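You operate a simulated robot arm through the tools that you are given. There is no shell and no other tool. Be economical: measure what you need, move in short steps, check, and stop when the job is done.

Carry out the task below with a simulated two-armed robot. There is one attempt and no reset: what you move stays moved.

TASK
Switch off the bench lamp and the charger, and take the red torch out.
Fine: lamp switch first, then the LAMP and EXTRA wall switches; charger switch off, then the torch onto the washer top; one press each on lamp and charger switch.

It is judged by the outcome, as a careful person would: the job done as asked, and still so three seconds after it is handed in. It fails if anything else is knocked over, pushed out of place, dropped, spilled or broken.

THE ROBOT
Two 7-joint arms with fingered hands on one trunk, on a base that drives. Base frame: it is fixed to the floor where the robot stands at the start and does not move with it; the origin is under the middle of the robot, x ahead of it, y to its left, z up. Readings come in mm, degrees, newtons and seconds.
The left shoulder is at the start at [38, 125, 1202], the right one opposite. With the tool pointing down near the work surface each hand reaches from about 400 to 820 mm from the robot's upright axis, wherever it stands, measured 20 degrees to its own side. Places, roughly: charger switch [500, 500, 900]; charger wall switch [700, 500, 1000]; charger well 1 inside [500, 600, 900]; extra wall switch [700, -200, 1000]; iron wall switch [700, -300, 1000]; lamp switch [500, 100, 900]; lamp wall switch [700, 500, 1000]; washer top [500, 300, 800]; white bulb (5x5x8 cm) [600, 100, 1000]. Payload 4 kg a hand.
The tool frame of a hand sits at the grasp point between the pads (the TCP): z along the fingers, y along the line on which they close. The tips reach 29 mm beyond it. Largest opening 100 mm; the body of the gripper starts 34 mm behind the TCP. The gripper is a hand of 5 fingers: y runs from the thumb to the fingers, the wrist lies at [-15, -105, -177] in the tool frame, and closing takes about 1.5 s.
Orientation is told as [roll, pitch, yaw] about the base's x, y, z axes, in that order, counted from this pose: with the fingers straight down and the wrist toward the robot, the tool's x, y and z point along [0, 1, 0], [1, 0, 0] and [0, 0, -1] of the base frame.

THE INTERFACE
- The arms move only by the tool move_arm. It takes "left_steps", "right_steps" or both (then of equal length, played together; a hand with none holds still); each is text: rows parted by semicolons, each of 6 numbers parted by spaces: the shift along the tool's x, y, z in units of 25 mm (1.0 is 25 mm), then the turn, a rotation vector about the tool's x, y, z in units of 4 degrees (1.0 is 4 degrees). In form: x y z rx ry rz; .... A call has 1 to 8 rows; each row shifts and turns the commanded pose from where the row before left it, along the tool's axes as they then stand. "left_hand" and "right_hand" are, for a hand that has rows, the finger opening in m, from 0 to 0.1, set as the call begins (left out, the last holds). A call with a number of a shift or a turn outside -1 to 1 is refused whole. Each row takes 0.2 s and may step no farther than 50 mm and 8.6 degrees from the row before; otherwise, or with a gripper value out of range, the whole call is refused. Where a pose cannot be reached the arm comes as near as it can. A force on the tool above 60 N (or 10 N above the force at the start of the call, whichever is more), or a blocked arm, ends the call early, and 0.2 s more pass. Each finger travels about 45 mm/s and halts on what it meets, pressing with about 24 N; the grip force reading is that of the motor and also rises with nothing between the fingers. The clock runs only during rows and for 0.2 s after the last one: add rows that do not move to give the fingers time. It gives the time, the measured TCP pose, the force on the tool (base axes), the opening and the grip force at its end, in the units of the frame above (readings bear some noise), with the torque about the TCP (base axes, N m) and any sound that the robot's microphone picked up, and new pictures: "views" is both (left out), scene, wrist or none (wrist: the cameras of the hands that moved).
- Cameras (640 x 400 px; columns grow to the right, rows downward): "scene" is now at [123.5, 35.6, 1319.8]; the picture's right is [0.43, -0.90, 0.00], its down [-0.59, -0.29, -0.75] and it looks along [0.68, 0.33, -0.66] (base axes); focal length 214 px, centre (320, 200). "left" rides on the left gripper at [-66, -86, -121] in its tool frame; the picture's right is [-0.76, -0.31, 0.58], its down [0.59, -0.70, 0.40] and it looks along [0.28, 0.64, 0.71] (tool axes); focal length 247 px, centre (320, 200). "right" rides on the right gripper at [66, -86, -121] in its tool frame; the picture's right is [-0.76, 0.31, -0.58], its down [-0.59, -0.70, 0.40] and it looks along [-0.28, 0.64, 0.71] (tool axes); focal length 247 px, centre (320, 200).
- slide_trunk(by): slides the trunk up (or, below 0, down) by that many mm; the arms and the scene camera ride with it, the base frame stays. It gives what a move gives, with no picture.
- steer(legs): drives the robot by 1 to 6 legs, each [ahead, turn to the left] in mm and degrees, along the robot's own axes; the way and the turn of a leg run together, so that a leg with both is an arc; at most 1500 mm and 180 degrees a leg. The arms and the cameras ride along, it lands a little off, and it stops where it bumps. It gives what a move gives, and a new picture of the scene camera.
- move_fingers(index, middle, ring, little, thumb_bend, thumb_turn, hand): sets how far each is bent, from 0 (flat) to 100 (curled in); at 30 the hand is open as for a grip, at 70 the pads meet at the TCP. One left out holds its place. A second passes; each finger stops where it meets its share of the squeeze, and holds until it gets a number again. A gripper value or a shape takes the hand back. It gives what a move gives, with no picture; readings hold the bend of each and the force on index, middle, ring, little, thumb and palm. thumb_turn goes from beside the hand (0) to across from the fingers (100), as for a grip.
- set_grasp(shape, hand): the hand has 5 fingers and takes this shape, open, in about a second: jaw (thumb against the fingers, like two jaws); tri (thumb and two fingers); tip (a fingertip pinch); poke (one finger out to press); point (the index stretched); flat (the hand flat); cup (the hand cupped); fist (a fist). The gripper value then closes the fingers along that shape, each until it touches; the sizes above hold for jaw. It gives what a move gives, with no picture.
- aim_head(pan, tilt): turns the head with the scene camera to pan (to the left, within 80 degrees either way) and tilt (down, from -29 to 69), counted from straight ahead of the robot. It gives what a move gives, and a new picture of the scene camera.
- measure_at(camera, pixels): there is no depth. For up to 12 entries [column, row, z] of the newest picture of that camera ("zoom" is the newest enlarged one), the place [x, y] in the base frame at which the ray of that pixel passes the height z, good to about 2 mm. It takes no simulated time.
- inspect(camera, box): a new picture of the part [left, top, right, bottom] of that camera's present view, enlarged. It takes no simulated time.
- job_done(): hands the job in; it is judged then, once.

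Go step by step. Measure first, check grasps and placings, and put right what went wrong. The budget is 80 turns and 260 pictures, counting those below and the enlarged ones. Unless the task says otherwise, let go and move clear before handing in, and close with one line.

The tools are called after "Call:" as name(argument=value, ...) on one line, values as JSON. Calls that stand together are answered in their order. move_arm: Moves the arms, as the interface text tells. Its arguments: {"type":"object","properties":{"left_steps":{"type":"string"},"left_hand":{"type":"number"},"right_steps":{"type":"string"},"right_hand":{"type":"number"},"views":{"type":"string","enum":["both","scene","wrist","none"]}},"required":[]} The other tools are called the same way: slide_trunk (by) slides the trunk up or down; set_grasp (shape, hand) gives the hand a shape; move_fingers (index, middle, ring, little, thumb_bend, thumb_turn, hand) moves the fingers one by one; steer (legs) drives the base; aim_head (pan, tilt) turns the head that bears the scene camera; measure_at (camera, pixels) gives the place at which the rays of pixels pass given heights; inspect (camera, box) takes an enlarged picture of a part of a camera's view; job_done () hands the job in.

At the start:

```text
time_s: 0.0
left_tool_pos: [420.3, 463.0, 1194.1]
left_tool_rot: [0.0, 0.0, 0.1]
left_contact_force: [-0.2, 0.7, 0.3]
left_ft_torque: [0.02, 0.0, -0.01]
left_finger_gap: 99.5
left_grip_force: 0.0
left_shape: jaw
left_bend: [30.0, 30.0, 30.0, 30.0, 30.0, 98.0]
left_finger forces: [0.0, 0.0, 0.0, 0.1, 0.0, 0.1]
right_tool_pos: [514.8, 79.7, 1178.1]
right_tool_rot: [0.1, 0.0, -0.1]
right_contact_force: [-0.1, 0.1, -0.4]
right_ft_torque: [0.02, 0.0, 0.02]
right_finger_gap: 99.7
right_grip_force: 0.1
right_shape: jaw
right_bend: [30.0, 30.0, 30.0, 30.0, 30.0, 98.0]
right_finger forces: [0.0, 0.0, 0.0, 0.0, 0.0, 0.1]
trunk travel left (down, up): [-400.0, 347.0]
robot x, y, heading: [0.7, 1.7, 0.0]
head pan, tilt: [25.7, 41.3]
```

scene: 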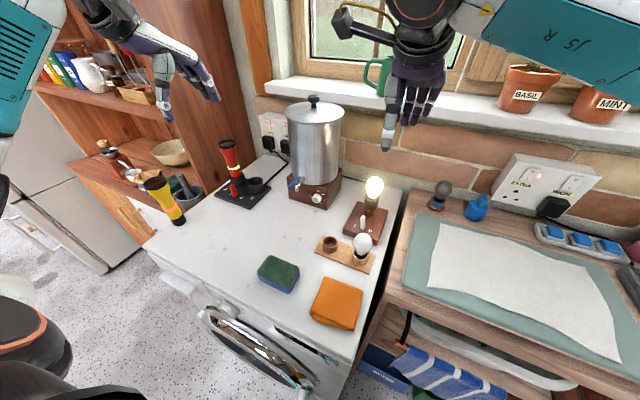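
right: 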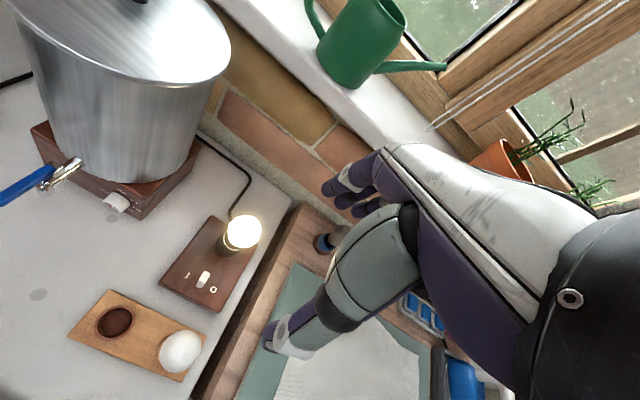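
left: 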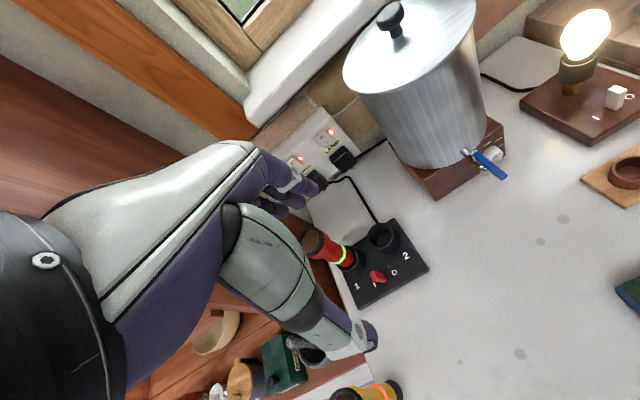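

The pictures show the lamp lit at about (374,187), the charger at (245,190) holding a red torch, the left wall plate at (275,130) and the right one at (545,185). I'll enlarge each of them first.

Call:
inspect(camera="scene", box=[330, 160, 410, 260])

Call:
inspect(camera="left", box=[260, 100, 440, 310])

Call:
inspect(camera="scene", box=[480, 140, 610, 230])

Call:
inspect(camera="scene", box=[200, 100, 300, 210])

Call:
inspect(camera="right", box=[140, 200, 280, 320])

```text
4.00 times, centred on (370, 210) of scene
```

zoom: 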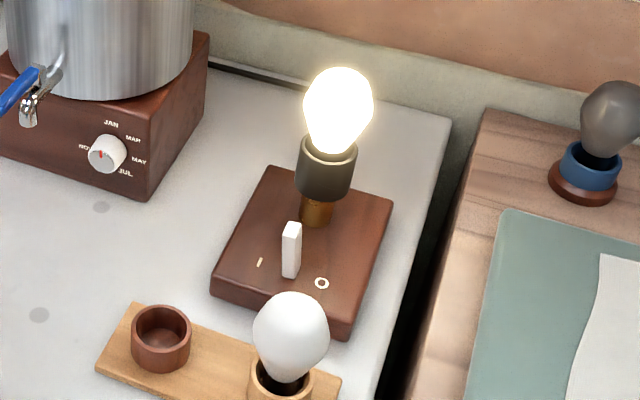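

```text
1.90 times, centred on (350, 205) of left
```

zoom: 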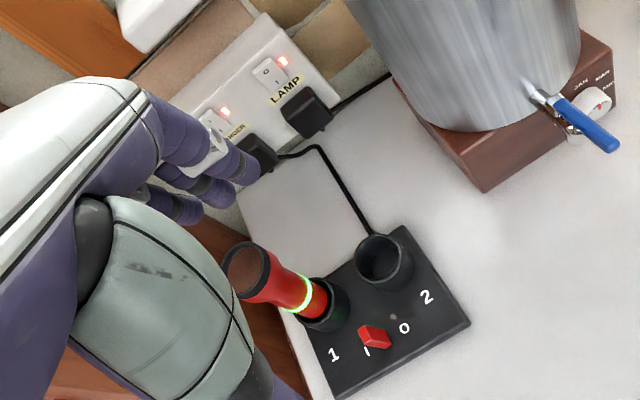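

```text
4.44 times, centred on (545, 185) of scene
```

zoom: 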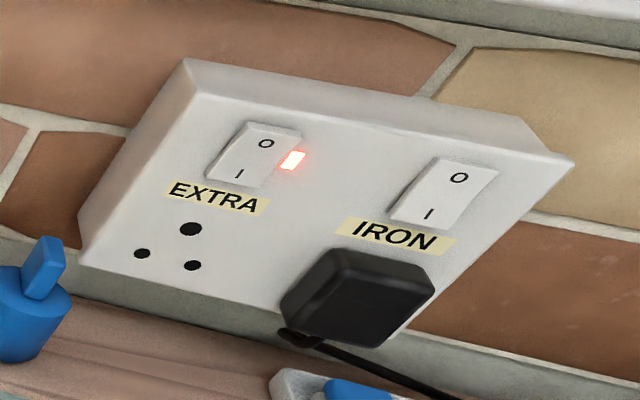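

```text
3.64 times, centred on (250, 155) of scene
```

zoom: 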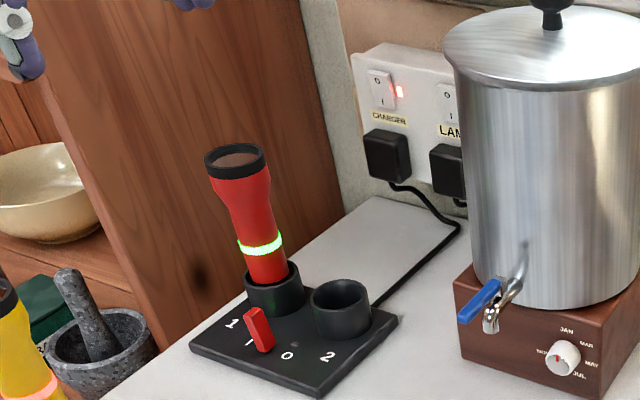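

```text
3.33 times, centred on (210, 260) of right
```

zoom: 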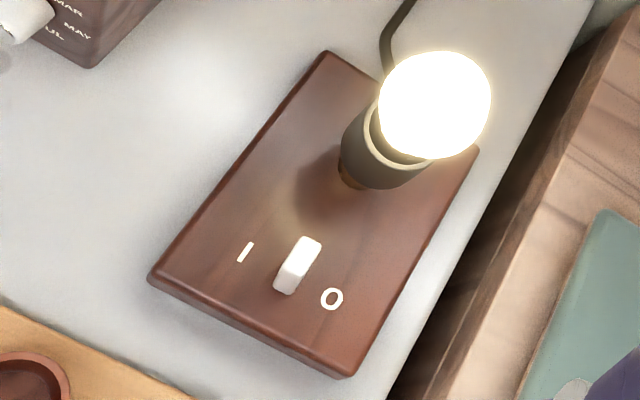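

The lamp lever is at scene (363,222) and right-camera (203,280), and the red charger lever is at scene (235,195). I'll triangulate both, and the wall switches too.

Call:
measure_at(camera="scene", pixels=[[363, 216.3, 850], [363, 216.3, 900], [362.5, 228.8, 850], [362.5, 228.8, 900], [355, 225.5, 870], [370.5, 230.7, 870], [232.1, 186.2, 870], [232.1, 186.2, 900], [234.9, 195.7, 870], [234.9, 195.7, 900], [228, 195.5, 870], [241, 197.5, 870]])

Call:
measure_at(camera="right", pixels=[[206.4, 273.5, 850], [206.4, 273.5, 900], [200.4, 285.5, 850], [200.4, 285.5, 900], [187.6, 275.6, 870], [213.6, 289.7, 870], [190, 300, 850], [160, 283, 850], [213, 311, 850], [320, 240, 900]])

Call:
measure_at(camera="left", pixels=[[377, 276, 870], [377, 276, 900], [382, 284, 870], [374, 282, 900], [374, 282, 870], [392.6, 272.6, 870], [317, 240, 1000], [317, 240, 950], [322, 137, 1000], [329, 131, 1000], [310, 170, 1000], [300, 158, 1000]])

Call:
measure_at(camera="scene", pixels=[[532.7, 172, 1000], [532.7, 172, 1050], [527, 179, 1000], [575.5, 180, 1000], [266.5, 124, 1000], [284.7, 128, 1000], [239, 142, 1000], [238, 174, 950], [248, 184, 900]])

```text
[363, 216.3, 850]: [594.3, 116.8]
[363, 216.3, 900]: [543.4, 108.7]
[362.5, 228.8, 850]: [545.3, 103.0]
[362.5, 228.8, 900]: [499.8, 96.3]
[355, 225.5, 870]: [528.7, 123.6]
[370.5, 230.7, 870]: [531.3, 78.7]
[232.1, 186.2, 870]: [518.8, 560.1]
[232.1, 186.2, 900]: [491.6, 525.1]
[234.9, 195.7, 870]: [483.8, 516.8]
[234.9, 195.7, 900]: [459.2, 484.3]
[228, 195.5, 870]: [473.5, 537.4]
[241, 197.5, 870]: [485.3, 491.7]
```

```text
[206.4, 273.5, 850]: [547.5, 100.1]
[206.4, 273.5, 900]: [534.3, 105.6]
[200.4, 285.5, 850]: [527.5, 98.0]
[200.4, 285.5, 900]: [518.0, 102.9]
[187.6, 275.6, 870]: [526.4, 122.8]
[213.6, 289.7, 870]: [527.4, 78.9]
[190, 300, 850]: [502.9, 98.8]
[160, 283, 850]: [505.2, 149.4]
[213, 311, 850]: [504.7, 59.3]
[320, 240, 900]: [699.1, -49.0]
```

```text
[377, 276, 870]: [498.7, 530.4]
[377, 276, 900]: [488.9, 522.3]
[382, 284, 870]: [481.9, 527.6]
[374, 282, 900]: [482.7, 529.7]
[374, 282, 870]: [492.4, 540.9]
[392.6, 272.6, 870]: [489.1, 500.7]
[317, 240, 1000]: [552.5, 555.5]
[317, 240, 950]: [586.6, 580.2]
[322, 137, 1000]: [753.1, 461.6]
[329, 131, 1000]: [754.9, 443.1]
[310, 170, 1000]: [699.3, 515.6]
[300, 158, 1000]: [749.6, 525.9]
```

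```text
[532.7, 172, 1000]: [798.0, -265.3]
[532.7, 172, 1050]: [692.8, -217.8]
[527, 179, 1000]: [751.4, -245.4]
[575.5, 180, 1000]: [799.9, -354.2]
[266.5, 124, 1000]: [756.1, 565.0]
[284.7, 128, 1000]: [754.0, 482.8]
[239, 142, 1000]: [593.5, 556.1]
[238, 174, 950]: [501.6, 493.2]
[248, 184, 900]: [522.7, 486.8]
```

The lamp lever stands near (527,102) with its top at about z 900. It leans toward I (+y), so it has to go toward O (-y). I'll put both hands in the poke shape and work out where the fingertip sits.

Call:
set_grasp(hand="right", shape="poke")

Call:
set_grasp(hand="left", shape="poke")

Call:
inspect(camera="right", box=[0, 0, 640, 400])

Call:
inspect(camera="scene", box=[340, 20, 500, 180])

Call:
measure_at(camera="scene", pixels=[[284.3, 126, 1000], [284.3, 126, 1030], [284.3, 126, 1060], [532.7, 172, 1020], [532.7, 172, 1060]])

Call:
measure_at(camera="left", pixels=[[322.6, 137.6, 1000], [322.6, 137.6, 1030], [322.6, 137.6, 1060]])

```text
time_s: 0.9
left_tool_pos: [419.8, 462.0, 1195.3]
left_tool_rot: [-0.1, 0.0, 0.0]
left_contact_force: [1.4, -0.2, 0.3]
left_ft_torque: [-0.01, -0.03, -0.01]
left_finger_gap: 99.9
left_grip_force: 0.1
left_shape: jaw
left_bend: [30.0, 30.0, 30.0, 30.0, 30.0, 98.0]
left_finger forces: [0.0, 0.1, 0.0, 0.0, 0.0, 0.0]
right_tool_pos: [514.1, 80.0, 1178.0]
right_tool_rot: [-0.1, 0.0, 0.0]
right_contact_force: [-0.3, -0.5, 0.0]
right_ft_torque: [0.01, 0.02, 0.02]
right_finger_gap: 0.0
right_grip_force: 0.1
right_shape: poke
right_bend: [70.0, 70.0, 99.0, 99.0, 100.0, 100.0]
right_finger forces: [0.0, 0.0, 0.1, 0.0, 0.0, 0.0]
trunk travel left (down, up): [-400.0, 347.0]
robot x, y, heading: [-0.8, 0.4, 0.2]
head pan, tilt: [25.7, 41.3]
```

```text
time_s: 1.8
left_tool_pos: [419.1, 462.8, 1195.5]
left_tool_rot: [0.0, -0.1, 0.0]
left_contact_force: [-0.1, -0.1, -0.2]
left_ft_torque: [0.01, 0.0, 0.0]
left_finger_gap: 0.2
left_grip_force: 0.1
left_shape: poke
left_bend: [70.0, 70.0, 99.0, 99.0, 100.0, 100.0]
left_finger forces: [0.0, 0.0, 0.0, 0.0, 0.0, 0.1]
right_tool_pos: [515.0, 79.1, 1178.0]
right_tool_rot: [0.0, 0.0, 0.0]
right_contact_force: [-0.1, -0.1, -0.3]
right_ft_torque: [-0.03, -0.02, 0.02]
right_finger_gap: 0.0
right_grip_force: 0.1
right_shape: poke
right_bend: [70.0, 70.0, 99.0, 99.0, 100.0, 100.0]
right_finger forces: [0.0, 0.0, 0.0, 0.0, 0.1, 0.0]
trunk travel left (down, up): [-400.0, 347.0]
robot x, y, heading: [-0.1, -0.2, 0.2]
head pan, tilt: [25.7, 41.3]
```

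```text
1.00 times, centred on (320, 200) of right
```

zoom: 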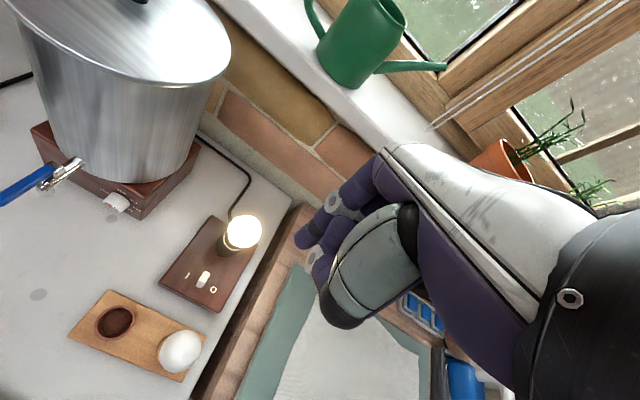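

```text
2.50 times, centred on (420, 100) of scene
```

zoom: 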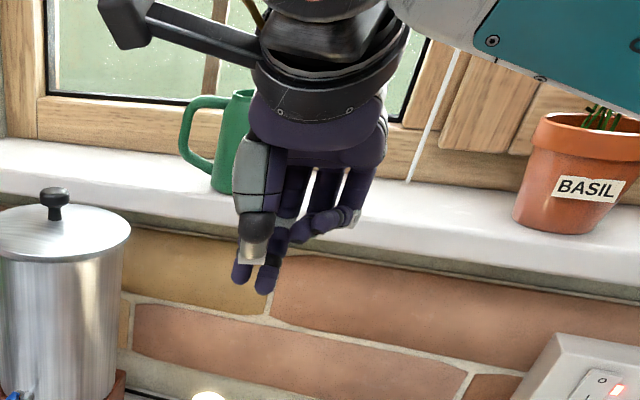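

```text
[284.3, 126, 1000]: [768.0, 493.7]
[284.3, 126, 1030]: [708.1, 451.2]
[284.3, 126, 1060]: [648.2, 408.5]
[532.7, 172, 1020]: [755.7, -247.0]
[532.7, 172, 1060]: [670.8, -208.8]
```

```text
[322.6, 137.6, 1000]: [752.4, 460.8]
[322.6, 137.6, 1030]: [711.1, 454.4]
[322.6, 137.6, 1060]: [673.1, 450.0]
```

With the poke shape both the index and middle stick out, at scene (388,132) and (398,136). I'll curl the middle finger away, tilt the right hand forward and bring it over the +y side of the lamp lever.

Call:
move_fingers(hand="right", middle=100, index=65)

Call:
move_arm(right_steps="0.3 0 0 -1 0 0; 0.3 0 0 -1 0 0; 0.3 0 0 -1 0 0; 0.3 0 0 -1 0 0; 0.3 0 0 -1 0 0; 0.3 0 0 -1 0 0; 0.3 0 0 -1 0 0", views="both")

```text
time_s: 2.8
left_tool_pos: [419.7, 462.8, 1194.8]
left_tool_rot: [0.0, -0.1, 0.0]
left_contact_force: [0.4, 0.1, -0.2]
left_ft_torque: [0.01, 0.02, 0.04]
left_finger_gap: 0.0
left_grip_force: 0.0
left_shape: poke
left_bend: [70.0, 70.0, 99.0, 99.0, 100.0, 100.0]
left_finger forces: [0.0, 0.0, 0.1, 0.1, 0.0, 0.1]
right_tool_pos: [514.2, 78.9, 1178.1]
right_tool_rot: [0.0, 0.1, 0.0]
right_contact_force: [-0.7, 0.2, -0.5]
right_ft_torque: [0.0, -0.03, 0.02]
right_finger_gap: 30.7
right_grip_force: 0.1
right_shape: fingers
right_bend: [65.0, 100.0, 99.0, 99.0, 100.0, 100.0]
right_finger forces: [0.1, 0.1, 0.0, 0.0, 0.0, 0.0]
trunk travel left (down, up): [-400.0, 347.0]
robot x, y, heading: [-1.6, -3.0, -0.1]
head pan, tilt: [25.7, 41.3]
```

```text
time_s: 4.4
left_tool_pos: [421.2, 463.4, 1195.0]
left_tool_rot: [0.0, -0.1, 0.0]
left_contact_force: [-0.2, 0.6, -0.7]
left_ft_torque: [-0.01, 0.02, 0.0]
left_finger_gap: 0.1
left_grip_force: 0.0
left_shape: poke
left_bend: [70.0, 70.0, 99.0, 99.0, 100.0, 100.0]
left_finger forces: [0.0, 0.0, 0.0, 0.1, 0.0, 0.1]
right_tool_pos: [514.4, 131.4, 1178.8]
right_tool_rot: [-0.1, -28.1, -0.1]
right_contact_force: [-0.5, 0.4, -0.5]
right_ft_torque: [-0.01, 0.01, -0.01]
right_finger_gap: 31.0
right_grip_force: 0.1
right_shape: fingers
right_bend: [65.0, 100.0, 99.0, 99.0, 100.0, 100.0]
right_finger forces: [0.0, 0.1, 0.1, 0.0, 0.0, 0.1]
trunk travel left (down, up): [-400.0, 347.0]
robot x, y, heading: [-2.8, 0.8, 0.1]
head pan, tilt: [25.7, 41.3]
```

scene: 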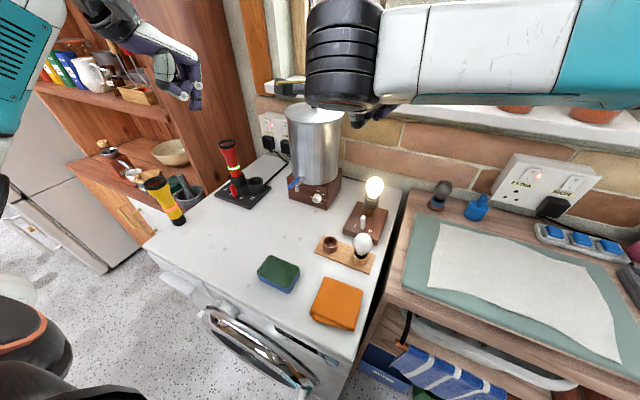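
right: 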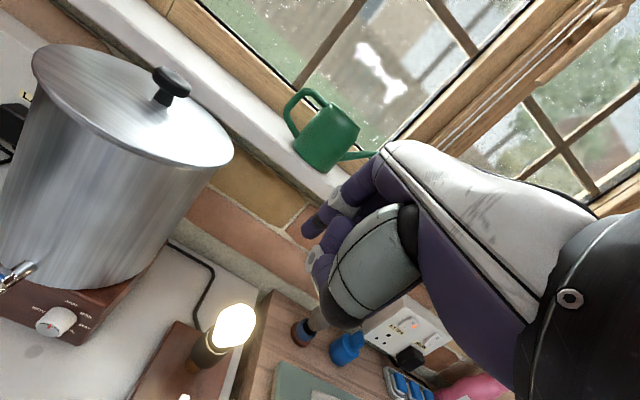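

The index tip shows at right (308,230), which puts it at about (7,15,27) in the tool frame. I'll lower the hand toward the +y side of the lamp lever.

Call:
move_arm(right_steps="0 -0.607 1 0 0 0; 0 -0.607 1 0 0 0; 0 -0.607 1 0 0 0; 0 -0.607 1 0 0 0; 0 -0.607 1 0 0 0; 0 -0.607 1 0 0 0; 0 -0.607 1 0 0 0", views="both")

```text
time_s: 6.0
left_tool_pos: [420.6, 462.5, 1194.4]
left_tool_rot: [0.0, 0.1, 0.0]
left_contact_force: [-0.2, 0.0, 0.4]
left_ft_torque: [-0.01, 0.01, -0.01]
left_finger_gap: 0.0
left_grip_force: 0.1
left_shape: poke
left_bend: [70.0, 70.0, 99.0, 99.0, 100.0, 100.0]
left_finger forces: [0.1, 0.0, 0.1, 0.1, 0.0, 0.0]
right_tool_pos: [502.4, 132.8, 971.9]
right_tool_rot: [0.0, -28.1, 0.0]
right_contact_force: [-0.3, -0.1, 0.4]
right_ft_torque: [-0.01, 0.0, 0.01]
right_finger_gap: 30.6
right_grip_force: 0.0
right_shape: fingers
right_bend: [65.0, 100.0, 99.0, 99.0, 100.0, 100.0]
right_finger forces: [0.0, 0.0, 0.0, 0.0, 0.0, 0.1]
trunk travel left (down, up): [-400.0, 347.0]
robot x, y, heading: [2.6, 1.6, -0.1]
head pan, tilt: [25.7, 41.3]
```

scene: 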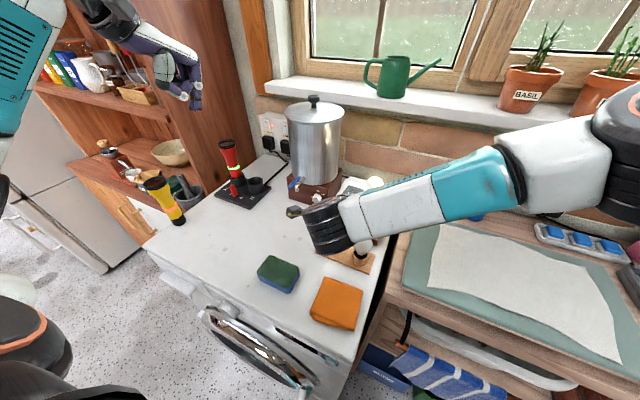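
right: 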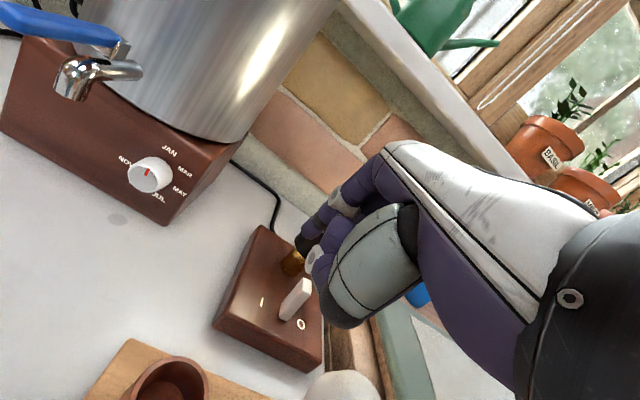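

The spare bulb at right (340,385) would sit under the tilted palm. I'll measure it and the lever before going lower.

Call:
measure_at(camera="right", pixels=[[340, 375, 900], [340, 375, 930], [303, 282, 890], [303, 282, 905], [288, 318, 870], [262, 301, 870], [301, 324, 870], [307, 262, 900]])

Call:
measure_at(camera="scene", pixels=[[362, 234, 900], [362, 234, 930], [374, 178, 950], [374, 178, 980], [292, 190, 930], [338, 205, 860]])

Call:
inspect(camera="right", box=[200, 200, 400, 400])

```text
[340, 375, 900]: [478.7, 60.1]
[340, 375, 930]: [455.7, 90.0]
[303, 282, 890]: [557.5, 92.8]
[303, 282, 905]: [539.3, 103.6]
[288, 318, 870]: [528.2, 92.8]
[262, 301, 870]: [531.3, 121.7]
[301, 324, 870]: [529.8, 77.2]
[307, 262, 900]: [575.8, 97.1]
```

```text
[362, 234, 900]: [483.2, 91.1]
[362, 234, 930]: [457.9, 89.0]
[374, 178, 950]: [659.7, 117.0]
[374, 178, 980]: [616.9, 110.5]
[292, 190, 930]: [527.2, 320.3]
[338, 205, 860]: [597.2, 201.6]
```

```text
2.00 times, centred on (300, 300) of right
```

zoom: 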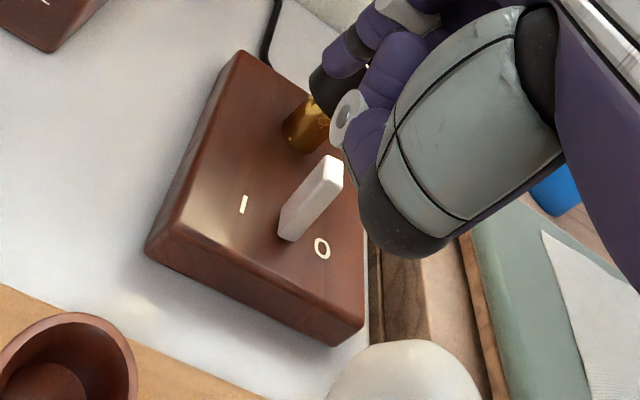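

The spare bulb at (457,89, top about z 930) sits under the right hand's path. The left hand suits this lever better: its index is on the -y side and its palm stays on the clear +y side. I'll pull the right hand back and swing the left one over.

Call:
move_arm(right_steps="0 0.6 -1 0 0 0; 0 0.6 -1 0 0 0; -0.6 0.6 -1 0 0 0; -1 0.6 -1 0 0 0; -1 0.6 -1 0 0 0; -1 0 0 0 0 0; -1 0 0 0 0 0; -1 0 0 0 0 0", left_steps="0 0 0 -1 0 0; 0 0 0 -1 0 0; -1 0 0 -1 0 0; -1 0 0 -1 0 0; -1 0 0 -1 0 0; -1 0 0 -1 0 0; -1 0 0 -1 0 0; -1 0 0 0 0 0", views="none")

Call:
move_fingers(hand="left", middle=100, index=65)

Call:
aim_head(pan=15, tilt=45)

```text
time_s: 7.8
left_tool_pos: [419.6, 311.4, 1196.3]
left_tool_rot: [0.0, -28.1, 0.1]
left_contact_force: [-0.5, 0.6, 0.1]
left_ft_torque: [0.01, 0.0, -0.03]
left_finger_gap: 0.1
left_grip_force: 0.0
left_shape: poke
left_bend: [70.0, 70.0, 99.0, 99.0, 100.0, 100.0]
left_finger forces: [0.1, 0.0, 0.0, 0.1, 0.1, 0.0]
right_tool_pos: [509.5, -8.0, 1118.8]
right_tool_rot: [0.0, -27.9, 0.0]
right_contact_force: [-0.5, 0.7, 0.8]
right_ft_torque: [0.03, -0.04, 0.03]
right_finger_gap: 30.9
right_grip_force: 0.1
right_shape: fingers
right_bend: [65.0, 100.0, 99.0, 99.0, 100.0, 100.0]
right_finger forces: [0.1, 0.0, 0.0, 0.0, 0.0, 0.0]
trunk travel left (down, up): [-400.0, 347.0]
robot x, y, heading: [2.4, -0.3, 0.1]
head pan, tilt: [25.7, 41.3]
```

```text
time_s: 8.8
left_tool_pos: [418.1, 312.5, 1195.6]
left_tool_rot: [0.0, -28.1, -0.1]
left_contact_force: [-0.7, 0.1, -0.6]
left_ft_torque: [-0.02, 0.0, 0.0]
left_finger_gap: 30.7
left_grip_force: 0.0
left_shape: fingers
left_bend: [65.0, 100.0, 99.0, 99.0, 100.0, 100.0]
left_finger forces: [0.0, 0.0, 0.0, 0.0, 0.0, 0.1]
right_tool_pos: [510.3, -6.1, 1119.0]
right_tool_rot: [0.0, -28.0, 0.0]
right_contact_force: [-0.3, 0.7, 0.8]
right_ft_torque: [0.02, 0.07, -0.02]
right_finger_gap: 31.0
right_grip_force: 0.0
right_shape: fingers
right_bend: [65.0, 100.0, 99.0, 99.0, 100.0, 100.0]
right_finger forces: [0.0, 0.1, 0.1, 0.0, 0.1, 0.0]
trunk travel left (down, up): [-400.0, 347.0]
robot x, y, heading: [-2.6, 2.3, 0.2]
head pan, tilt: [25.7, 41.3]
```

```text
time_s: 9.5
left_tool_pos: [420.3, 313.0, 1194.8]
left_tool_rot: [-0.1, -28.0, -0.1]
left_contact_force: [-0.2, 0.0, 0.5]
left_ft_torque: [0.02, 0.01, 0.0]
left_finger_gap: 30.8
left_grip_force: 0.1
left_shape: fingers
left_bend: [65.0, 100.0, 99.0, 99.0, 100.0, 100.0]
left_finger forces: [0.0, 0.1, 0.0, 0.1, 0.1, 0.1]
right_tool_pos: [511.0, -6.5, 1118.3]
right_tool_rot: [0.0, -28.0, 0.0]
right_contact_force: [-0.2, 0.7, -0.1]
right_ft_torque: [-0.02, 0.01, -0.04]
right_finger_gap: 30.7
right_grip_force: 0.1
right_shape: fingers
right_bend: [65.0, 100.0, 99.0, 99.0, 100.0, 100.0]
right_finger forces: [0.0, 0.1, 0.1, 0.0, 0.1, 0.1]
trunk travel left (down, up): [-400.0, 347.0]
robot x, y, heading: [0.6, -1.0, 0.2]
head pan, tilt: [15.0, 45.0]
```

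scene: 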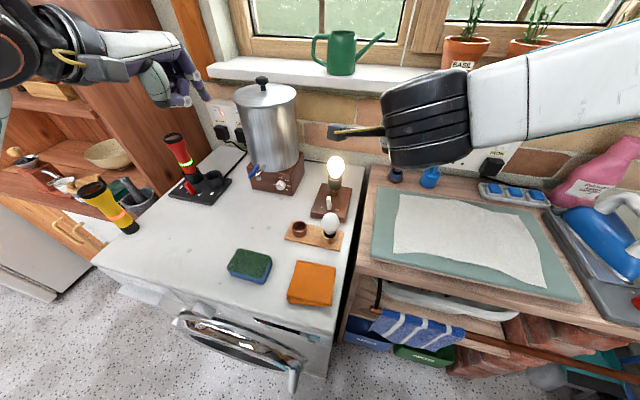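

The view is clear now, with the lamp lever at scene (328,205). I'll swing the left hand to hover beside it.

Call:
move_arm(left_steps="-0.815 -0.15 1 0 0 0; -0.815 -0.15 1 0 0 0; -0.815 -0.15 1 0 0 0; -0.815 -0.15 1 0 0 0; -0.815 -0.15 1 0 0 0; -0.815 -0.15 1 0 0 0; -0.815 -0.15 1 0 0 0; -0.815 -0.15 1 0 0 0", right_steps="-1 0 0 0 0 0; -1 0 0 0 0 0; -1 0 0 0 0 0; -1 0 0 0 0 0; -0.5 0 0 0 0 0; -0.5 0 0 0 0 0; -0.5 0 0 0 0 0; -0.5 0 0 0 0 0", views="both")

```text
time_s: 11.3
left_tool_pos: [507.0, 155.2, 1009.8]
left_tool_rot: [0.2, -27.9, 0.0]
left_contact_force: [0.2, 0.1, -0.6]
left_ft_torque: [0.0, 0.02, -0.01]
left_finger_gap: 30.6
left_grip_force: 0.1
left_shape: fingers
left_bend: [65.0, 100.0, 99.0, 99.0, 100.0, 100.0]
left_finger forces: [0.1, 0.0, 0.0, 0.0, 0.1, 0.0]
left hand out of reach, approached as far as the arm can: row 1, 2, 3
right_tool_pos: [509.4, -159.3, 1119.1]
right_tool_rot: [0.1, -28.1, 0.0]
right_contact_force: [0.0, -0.6, -0.5]
right_ft_torque: [0.0, -0.01, 0.02]
right_finger_gap: 30.8
right_grip_force: 0.1
right_shape: fingers
right_bend: [65.0, 100.0, 99.0, 99.0, 100.0, 100.0]
right_finger forces: [0.1, 0.0, 0.1, 0.0, 0.0, 0.1]
trunk travel left (down, up): [-400.0, 347.0]
robot x, y, heading: [1.3, 2.8, -0.1]
head pan, tilt: [15.0, 45.0]
```

scene: 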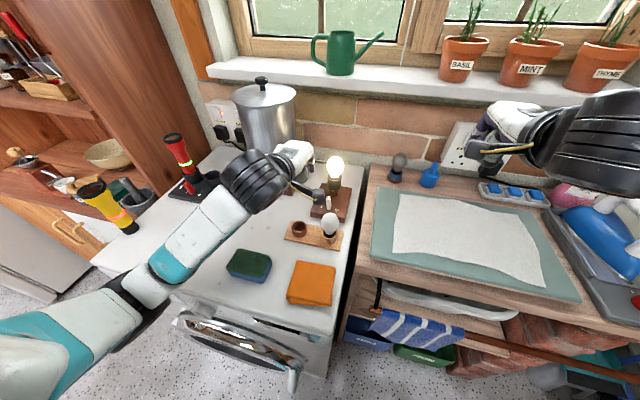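
right: 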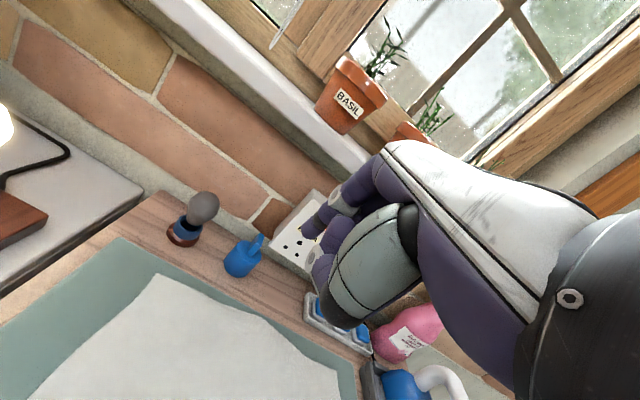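
left: 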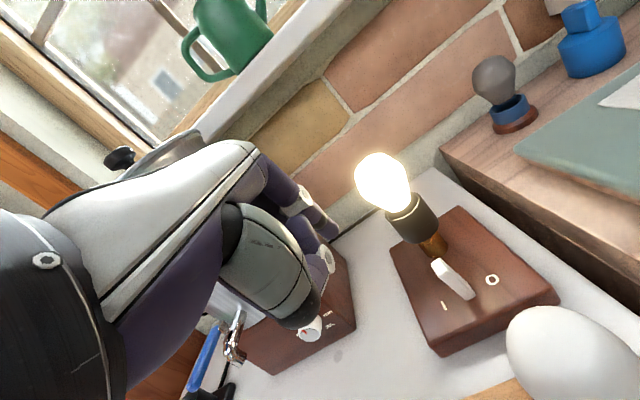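

The lever is clear in left view: top (440,262), base (465,297), I mark at (442,305) and O mark at (493,280). It leans to I, as I expected. I'll measure it and the boiler knob before descending.

Call:
measure_at(camera="left", pixels=[[440, 263, 905], [440, 263, 895], [466, 297, 870], [442, 305, 870], [493, 280, 870], [311, 330, 880], [350, 325, 855], [245, 372, 855]])

Call:
inspect(camera="left", box=[280, 180, 520, 340])

```text
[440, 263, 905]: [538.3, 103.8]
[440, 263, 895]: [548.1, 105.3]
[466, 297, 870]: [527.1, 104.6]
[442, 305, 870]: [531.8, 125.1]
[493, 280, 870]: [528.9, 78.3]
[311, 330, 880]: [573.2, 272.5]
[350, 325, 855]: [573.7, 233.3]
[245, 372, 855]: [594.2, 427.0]
```

```text
2.50 times, centred on (400, 260) of left
```

zoom: 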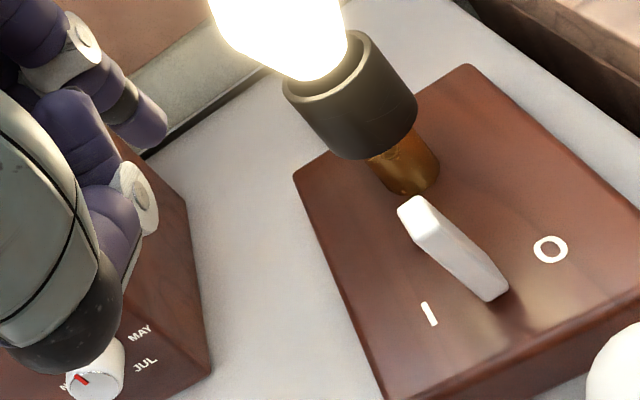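

The lever runs from (527,102,870) to about (537,105,906), and the boiler front is at x≈573, so it's clear. I'll descend to the +y side of the lever.

Call:
move_arm(left_steps="-0.05 -0.5 0.876 0 0 0; -0.05 -0.5 0.876 0 0 0; -0.05 -0.5 0.876 0 0 0; -0.05 -0.5 0.876 0 0 0", views="wrist")

Call:
inspect(camera="left", box=[260, 160, 500, 320])

Call:
inspect(camera="scene", box=[270, 140, 390, 240])

```text
time_s: 12.3
left_tool_pos: [502.5, 152.6, 908.3]
left_tool_rot: [0.2, -28.0, -0.1]
left_contact_force: [0.0, -0.6, 0.1]
left_ft_torque: [0.0, 0.0, -0.01]
left_finger_gap: 30.8
left_grip_force: 0.0
left_shape: fingers
left_bend: [65.0, 100.0, 99.0, 99.0, 100.0, 100.0]
left_finger forces: [0.0, 0.1, 0.0, 0.0, 0.0, 0.0]
right_tool_pos: [508.9, -158.0, 1119.6]
right_tool_rot: [0.0, -28.0, 0.0]
right_contact_force: [-1.4, 0.2, -0.1]
right_ft_torque: [0.0, 0.02, -0.02]
right_finger_gap: 30.9
right_grip_force: 0.1
right_shape: fingers
right_bend: [65.0, 100.0, 99.0, 99.0, 100.0, 100.0]
right_finger forces: [0.0, 0.0, 0.0, 0.0, 0.0, 0.0]
trunk travel left (down, up): [-400.0, 347.0]
robot x, y, heading: [-1.0, 1.0, -0.3]
head pan, tilt: [15.0, 45.0]
```

left: 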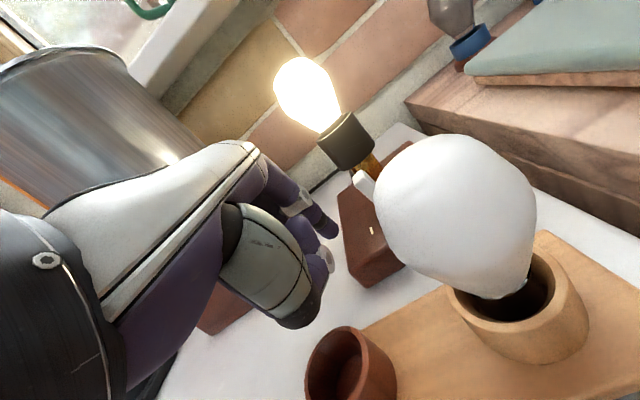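

```text
2.50 times, centred on (380, 240) of left
```

zoom: 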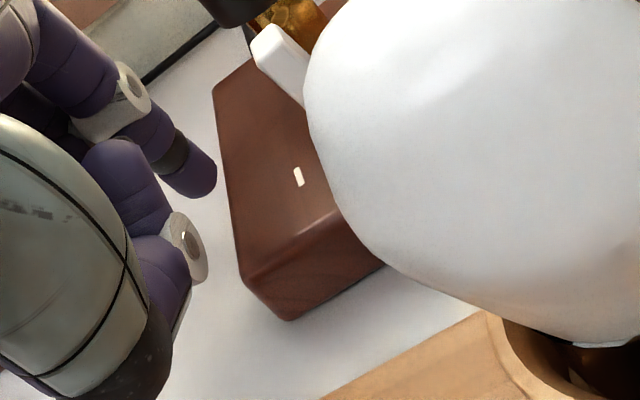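

```text
4.00 times, centred on (330, 190) of scene
```

zoom: 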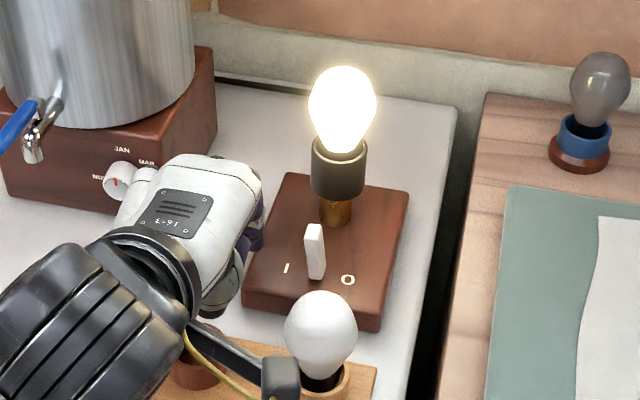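

The spare bulb is close to the palm and camera side of the left hand. I'll yaw about 16° to swing the wrist away from it and shift 8 mm forward before pushing.

Call:
move_arm(left_steps="0 0.09 0.04 0 -0.47 0.88; 0 0.09 0.04 0 -0.47 0.88; 0 0.09 0.04 0 -0.47 0.88; 0 0.09 0.04 0 -0.47 0.88", views="wrist")

Call:
inspect(camera="left", box=[260, 140, 460, 300])

Call:
inspect(camera="scene", box=[290, 160, 370, 220])

```text
time_s: 13.3
left_tool_pos: [511.8, 150.5, 908.6]
left_tool_rot: [-0.1, -28.0, -16.0]
left_contact_force: [0.3, -0.1, -0.6]
left_ft_torque: [-0.01, -0.01, 0.02]
left_finger_gap: 30.6
left_grip_force: 0.0
left_shape: fingers
left_bend: [65.0, 100.0, 99.0, 99.0, 100.0, 100.0]
left_finger forces: [0.0, 0.0, 0.0, 0.1, 0.0, 0.0]
right_tool_pos: [508.8, -157.4, 1118.4]
right_tool_rot: [-0.1, -28.0, 0.1]
right_contact_force: [-0.9, 0.0, -1.0]
right_ft_torque: [-0.03, -0.01, 0.0]
right_finger_gap: 30.5
right_grip_force: 0.0
right_shape: fingers
right_bend: [65.0, 100.0, 99.0, 99.0, 100.0, 100.0]
right_finger forces: [0.0, 0.0, 0.0, 0.0, 0.1, 0.1]
trunk travel left (down, up): [-400.0, 347.0]
robot x, y, heading: [-1.7, 1.2, -0.1]
head pan, tilt: [15.0, 45.0]
```

left: 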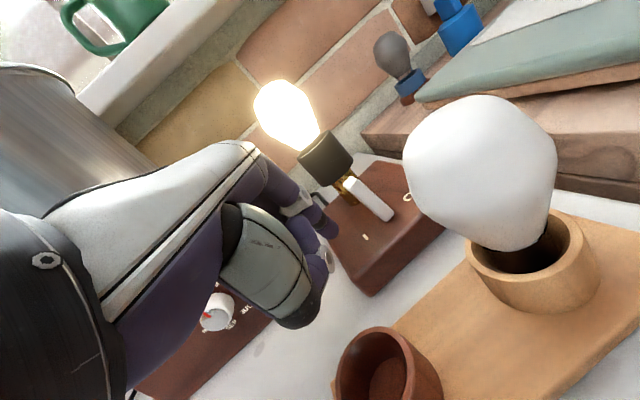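

```text
2.50 times, centred on (360, 220) of left
```

zoom: 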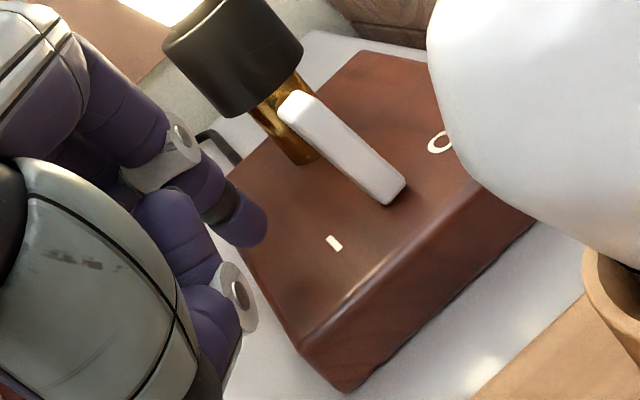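

```text
6.67 times, centred on (330, 190) of scene
```

zoom: 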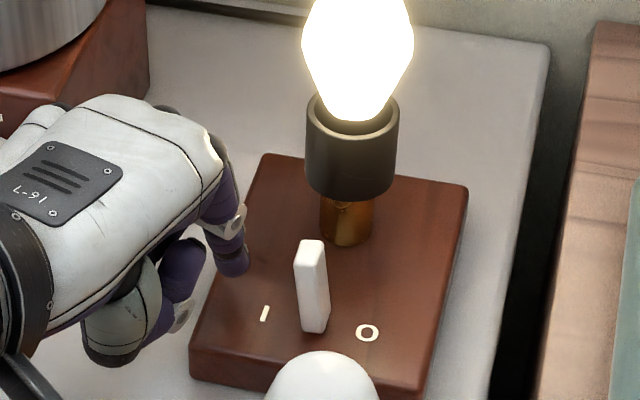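

The tip is at scene (317,200) and the lever spans (327,196)–(329,208). I'll check where the tip is relative to the lever.

Call:
measure_at(camera="scene", pixels=[[317.3, 201, 885], [317.3, 201, 895], [328.5, 197.5, 906], [329, 208.7, 872], [325.6, 206.3, 872], [326, 199, 895]])

Call:
measure_at(camera="left", pixels=[[331, 233, 885], [331, 233, 895], [346, 183, 905], [391, 217, 872]])

```text
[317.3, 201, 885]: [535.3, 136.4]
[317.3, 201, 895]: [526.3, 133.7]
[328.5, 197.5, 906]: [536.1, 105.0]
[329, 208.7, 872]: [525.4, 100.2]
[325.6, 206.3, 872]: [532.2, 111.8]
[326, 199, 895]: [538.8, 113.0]
```

```text
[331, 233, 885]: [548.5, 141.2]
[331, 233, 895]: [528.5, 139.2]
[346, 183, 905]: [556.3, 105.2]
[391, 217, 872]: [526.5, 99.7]
```

The tip is at (535,137,889), beside the lever and level with its upper half. I'll push toward -y in small steps.

Call:
move_arm(left_steps="-0.192 0.049 0.026 0 0 0; -0.192 0.049 0.026 0 0 0; -0.192 0.049 0.026 0 0 0; -0.192 0.049 0.026 0 0 0; -0.192 0.049 0.026 0 0 0; -0.192 0.049 0.026 0 0 0", views="wrist")

Call:
inspect(camera="scene", box=[290, 160, 370, 220])

```text
time_s: 14.7
left_tool_pos: [513.0, 121.1, 909.8]
left_tool_rot: [0.0, -28.0, -15.9]
left_contact_force: [0.6, 1.5, 0.6]
left_ft_torque: [0.02, -0.02, 0.03]
left_finger_gap: 30.2
left_grip_force: 1.1
left_shape: fingers
left_bend: [65.0, 100.0, 99.0, 99.0, 100.0, 100.0]
left_finger forces: [2.0, 0.0, 0.0, 0.1, 0.0, 0.0]
right_tool_pos: [509.9, -157.2, 1120.1]
right_tool_rot: [0.0, -28.1, -0.1]
right_contact_force: [0.0, 0.5, -0.3]
right_ft_torque: [-0.01, 0.02, -0.03]
right_finger_gap: 30.6
right_grip_force: 0.1
right_shape: fingers
right_bend: [65.0, 100.0, 99.0, 99.0, 100.0, 100.0]
right_finger forces: [0.1, 0.1, 0.0, 0.0, 0.0, 0.1]
trunk travel left (down, up): [-400.0, 347.0]
robot x, y, heading: [0.2, 1.4, 0.0]
head pan, tilt: [15.0, 45.0]
```

left: 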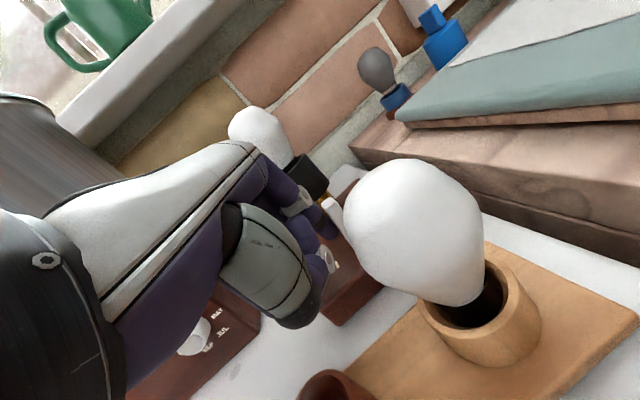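

```text
6.67 times, centred on (330, 190) of scene
```

zoom: 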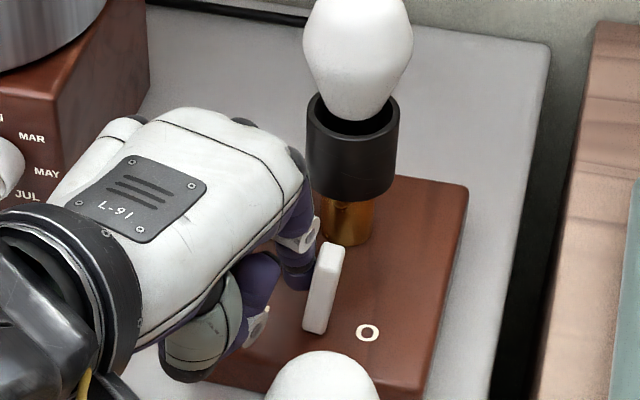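

The lamp is out and the lever now leans to O. I'll back off along +y and lift.

Call:
move_arm(left_steps="0.48 -0.12 -0.065 0 0 0; 0.48 -0.12 -0.065 0 0 0; 0.48 -0.12 -0.065 0 0 0; 0 0.47 -0.88 0 0 0; 0 0.47 -0.88 0 0 0; 0 0.47 -0.88 0 0 0; 0 0.47 -0.88 0 0 0; 0 0.47 -0.88 0 0 0", views="scene")

Call:
inspect(camera="scene", box=[290, 160, 370, 220])

Call:
inspect(camera="right", box=[240, 160, 400, 260])

```text
time_s: 16.5
left_tool_pos: [512.6, 158.4, 1033.6]
left_tool_rot: [0.0, -28.0, -15.8]
left_contact_force: [0.1, 0.4, -1.0]
left_ft_torque: [-0.01, 0.04, 0.02]
left_finger_gap: 30.6
left_grip_force: 0.1
left_shape: fingers
left_bend: [65.0, 100.0, 99.0, 99.0, 100.0, 100.0]
left_finger forces: [0.0, 0.1, 0.1, 0.0, 0.0, 0.0]
right_tool_pos: [510.1, -158.5, 1118.4]
right_tool_rot: [-0.1, -28.1, 0.1]
right_contact_force: [0.3, -1.0, 0.4]
right_ft_torque: [-0.02, 0.0, 0.0]
right_finger_gap: 30.7
right_grip_force: 0.1
right_shape: fingers
right_bend: [65.0, 100.0, 99.0, 99.0, 100.0, 100.0]
right_finger forces: [0.1, 0.0, 0.0, 0.1, 0.0, 0.0]
trunk travel left (down, up): [-400.0, 347.0]
robot x, y, heading: [-1.9, 1.6, -0.0]
head pan, tilt: [15.0, 45.0]
```

scene: 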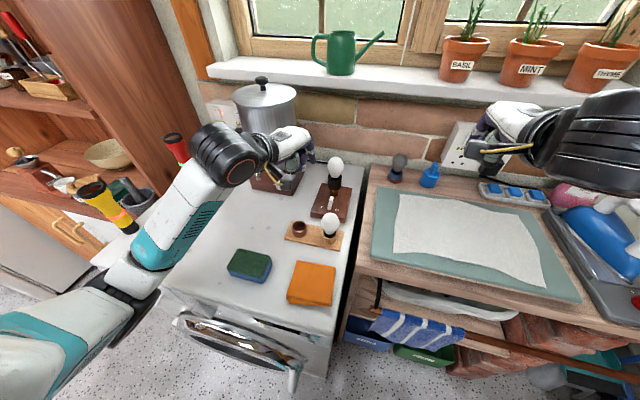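

```text
6.67 times, centred on (330, 190) of scene
```

zoom: 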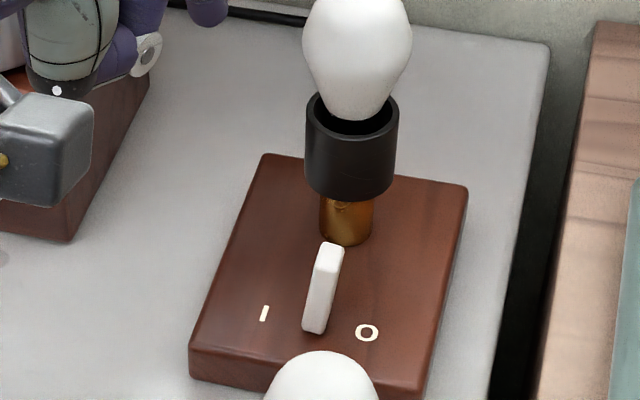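

```text
4.00 times, centred on (320, 210) of right
```

zoom: 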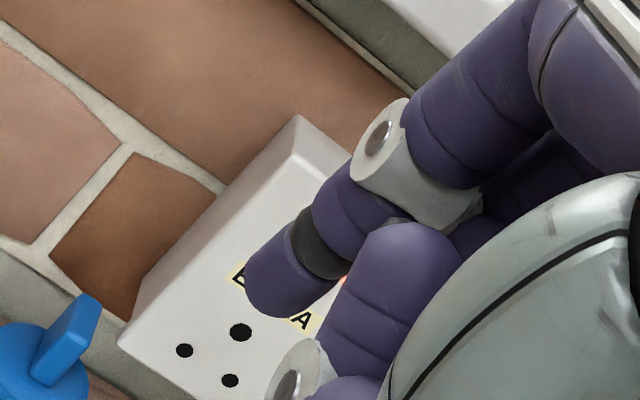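

The lever is settled at O. Next I'll bring the left hand back and around to the left, facing the LAMP wall switch between the boiler and the torch.

Call:
move_arm(left_steps="0.5 -0.5 -0.8 0 0 0; 1 -0.43 -0.57 0 0 0; 1 -0.43 -0.57 0 0 0; 1 -0.43 -0.57 0 0 0; 1 -0.43 -0.57 0 0 0; 1 -0.43 -0.57 0 0 0; 1 -0.43 -0.57 0 0 0; 1 -0.43 -0.57 0 0 0", views="none")

Call:
move_arm(left_steps="1 0 0 0 0.47 -0.88; 1 0 0 0 0.47 -0.88; 1 0 0 0 0.47 -0.88; 1 0 0 0 0.47 -0.88; 0.5 0 0 -1 0 0; 0 0 0 -1 0 0; 0 0 0 -1 0 0", views="both")

Call:
aim_head(pan=30, tilt=35)

Call:
inspect(camera="left", box=[320, 40, 640, 240])

Call:
inspect(camera="scene", box=[180, 60, 380, 240])

```text
time_s: 18.3
left_tool_pos: [435.0, 376.3, 1097.3]
left_tool_rot: [0.0, -28.0, -16.0]
left_contact_force: [-0.8, -0.8, 0.4]
left_ft_torque: [-0.01, 0.02, 0.02]
left_finger_gap: 30.8
left_grip_force: 0.1
left_shape: fingers
left_bend: [65.0, 100.0, 99.0, 99.0, 100.0, 100.0]
left_finger forces: [0.0, 0.0, 0.0, 0.0, 0.0, 0.0]
right_tool_pos: [509.7, -158.1, 1120.1]
right_tool_rot: [0.0, -28.0, 0.0]
right_contact_force: [-0.1, -0.6, 0.6]
right_ft_torque: [0.01, 0.0, -0.02]
right_finger_gap: 31.0
right_grip_force: 0.1
right_shape: fingers
right_bend: [65.0, 100.0, 99.0, 99.0, 100.0, 100.0]
right_finger forces: [0.0, 0.1, 0.1, 0.1, 0.0, 0.0]
trunk travel left (down, up): [-400.0, 347.0]
robot x, y, heading: [2.7, 1.9, 0.0]
head pan, tilt: [15.0, 45.0]
```

```text
time_s: 19.9
left_tool_pos: [452.3, 486.9, 1098.1]
left_tool_rot: [0.0, -40.0, 0.0]
left_contact_force: [0.2, -0.2, -0.6]
left_ft_torque: [-0.04, -0.02, 0.02]
left_finger_gap: 30.9
left_grip_force: 0.0
left_shape: fingers
left_bend: [65.0, 100.0, 99.0, 99.0, 100.0, 100.0]
left_finger forces: [0.1, 0.0, 0.0, 0.0, 0.0, 0.1]
right_tool_pos: [510.3, -158.1, 1118.9]
right_tool_rot: [0.0, -28.1, 0.0]
right_contact_force: [0.2, 0.5, -0.3]
right_ft_torque: [0.0, 0.02, -0.01]
right_finger_gap: 30.8
right_grip_force: 0.1
right_shape: fingers
right_bend: [65.0, 100.0, 99.0, 99.0, 100.0, 100.0]
right_finger forces: [0.1, 0.1, 0.0, 0.1, 0.0, 0.0]
trunk travel left (down, up): [-400.0, 347.0]
robot x, y, heading: [1.1, 0.6, -0.1]
head pan, tilt: [15.0, 45.0]
```

scene: 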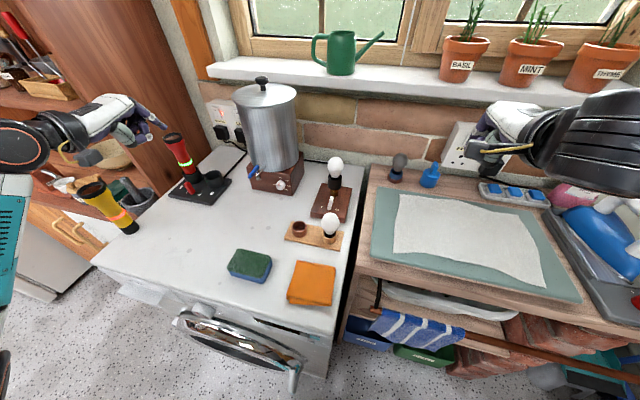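
left: 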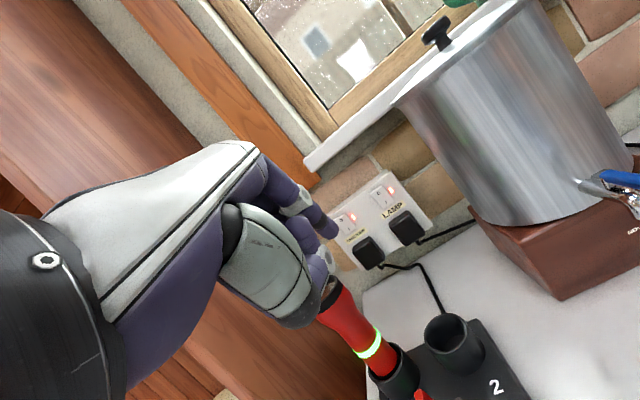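

```text
time_s: 20.7
left_tool_pos: [453.5, 485.8, 1098.3]
left_tool_rot: [0.1, -39.9, 0.0]
left_contact_force: [-0.1, 0.2, 0.1]
left_ft_torque: [0.02, 0.04, -0.01]
left_finger_gap: 30.7
left_grip_force: 0.2
left_shape: fingers
left_bend: [65.0, 100.0, 99.0, 99.0, 100.0, 100.0]
left_finger forces: [0.0, 0.0, 0.0, 0.1, 0.1, 0.0]
right_tool_pos: [510.0, -158.4, 1118.6]
right_tool_rot: [0.0, -27.9, 0.0]
right_contact_force: [1.0, 0.9, -0.2]
right_ft_torque: [0.0, -0.01, 0.0]
right_finger_gap: 31.0
right_grip_force: 0.0
right_shape: fingers
right_bend: [65.0, 100.0, 99.0, 99.0, 100.0, 100.0]
right_finger forces: [0.1, 0.1, 0.0, 0.0, 0.0, 0.1]
trunk travel left (down, up): [-400.0, 347.0]
robot x, y, heading: [0.3, -0.7, -0.0]
head pan, tilt: [30.0, 35.0]
```

scene: 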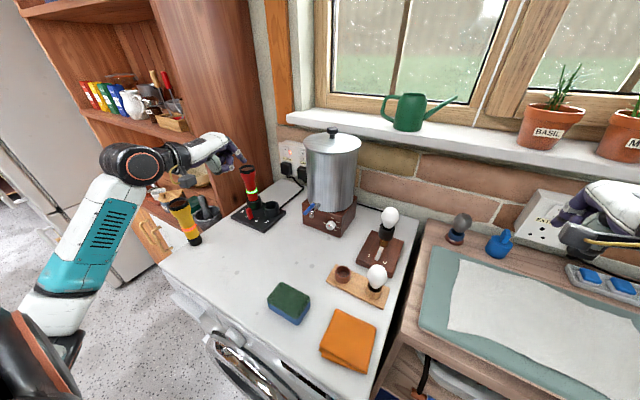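

```text
2.00 times, centred on (480, 140) of left
```

zoom: 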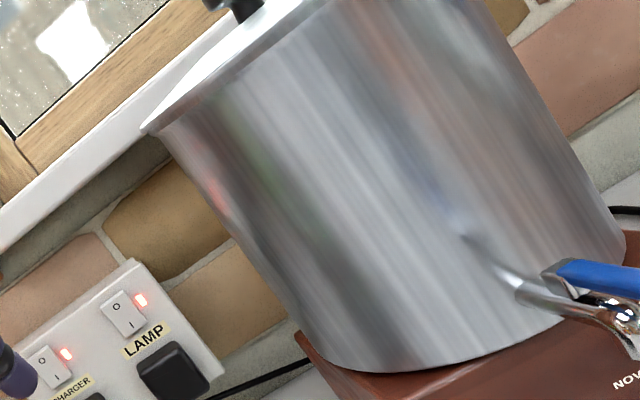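

```text
2.22 times, centred on (280, 150) of scene
```

zoom: 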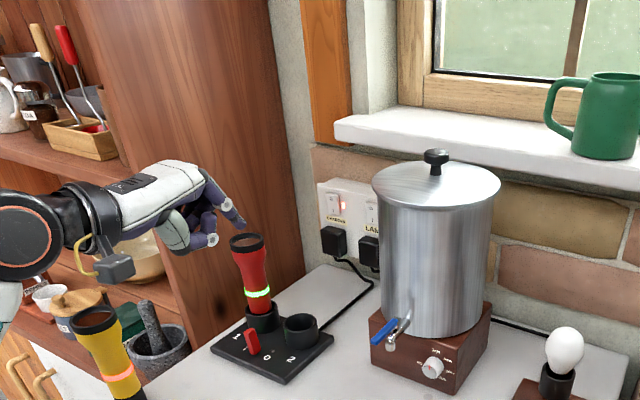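

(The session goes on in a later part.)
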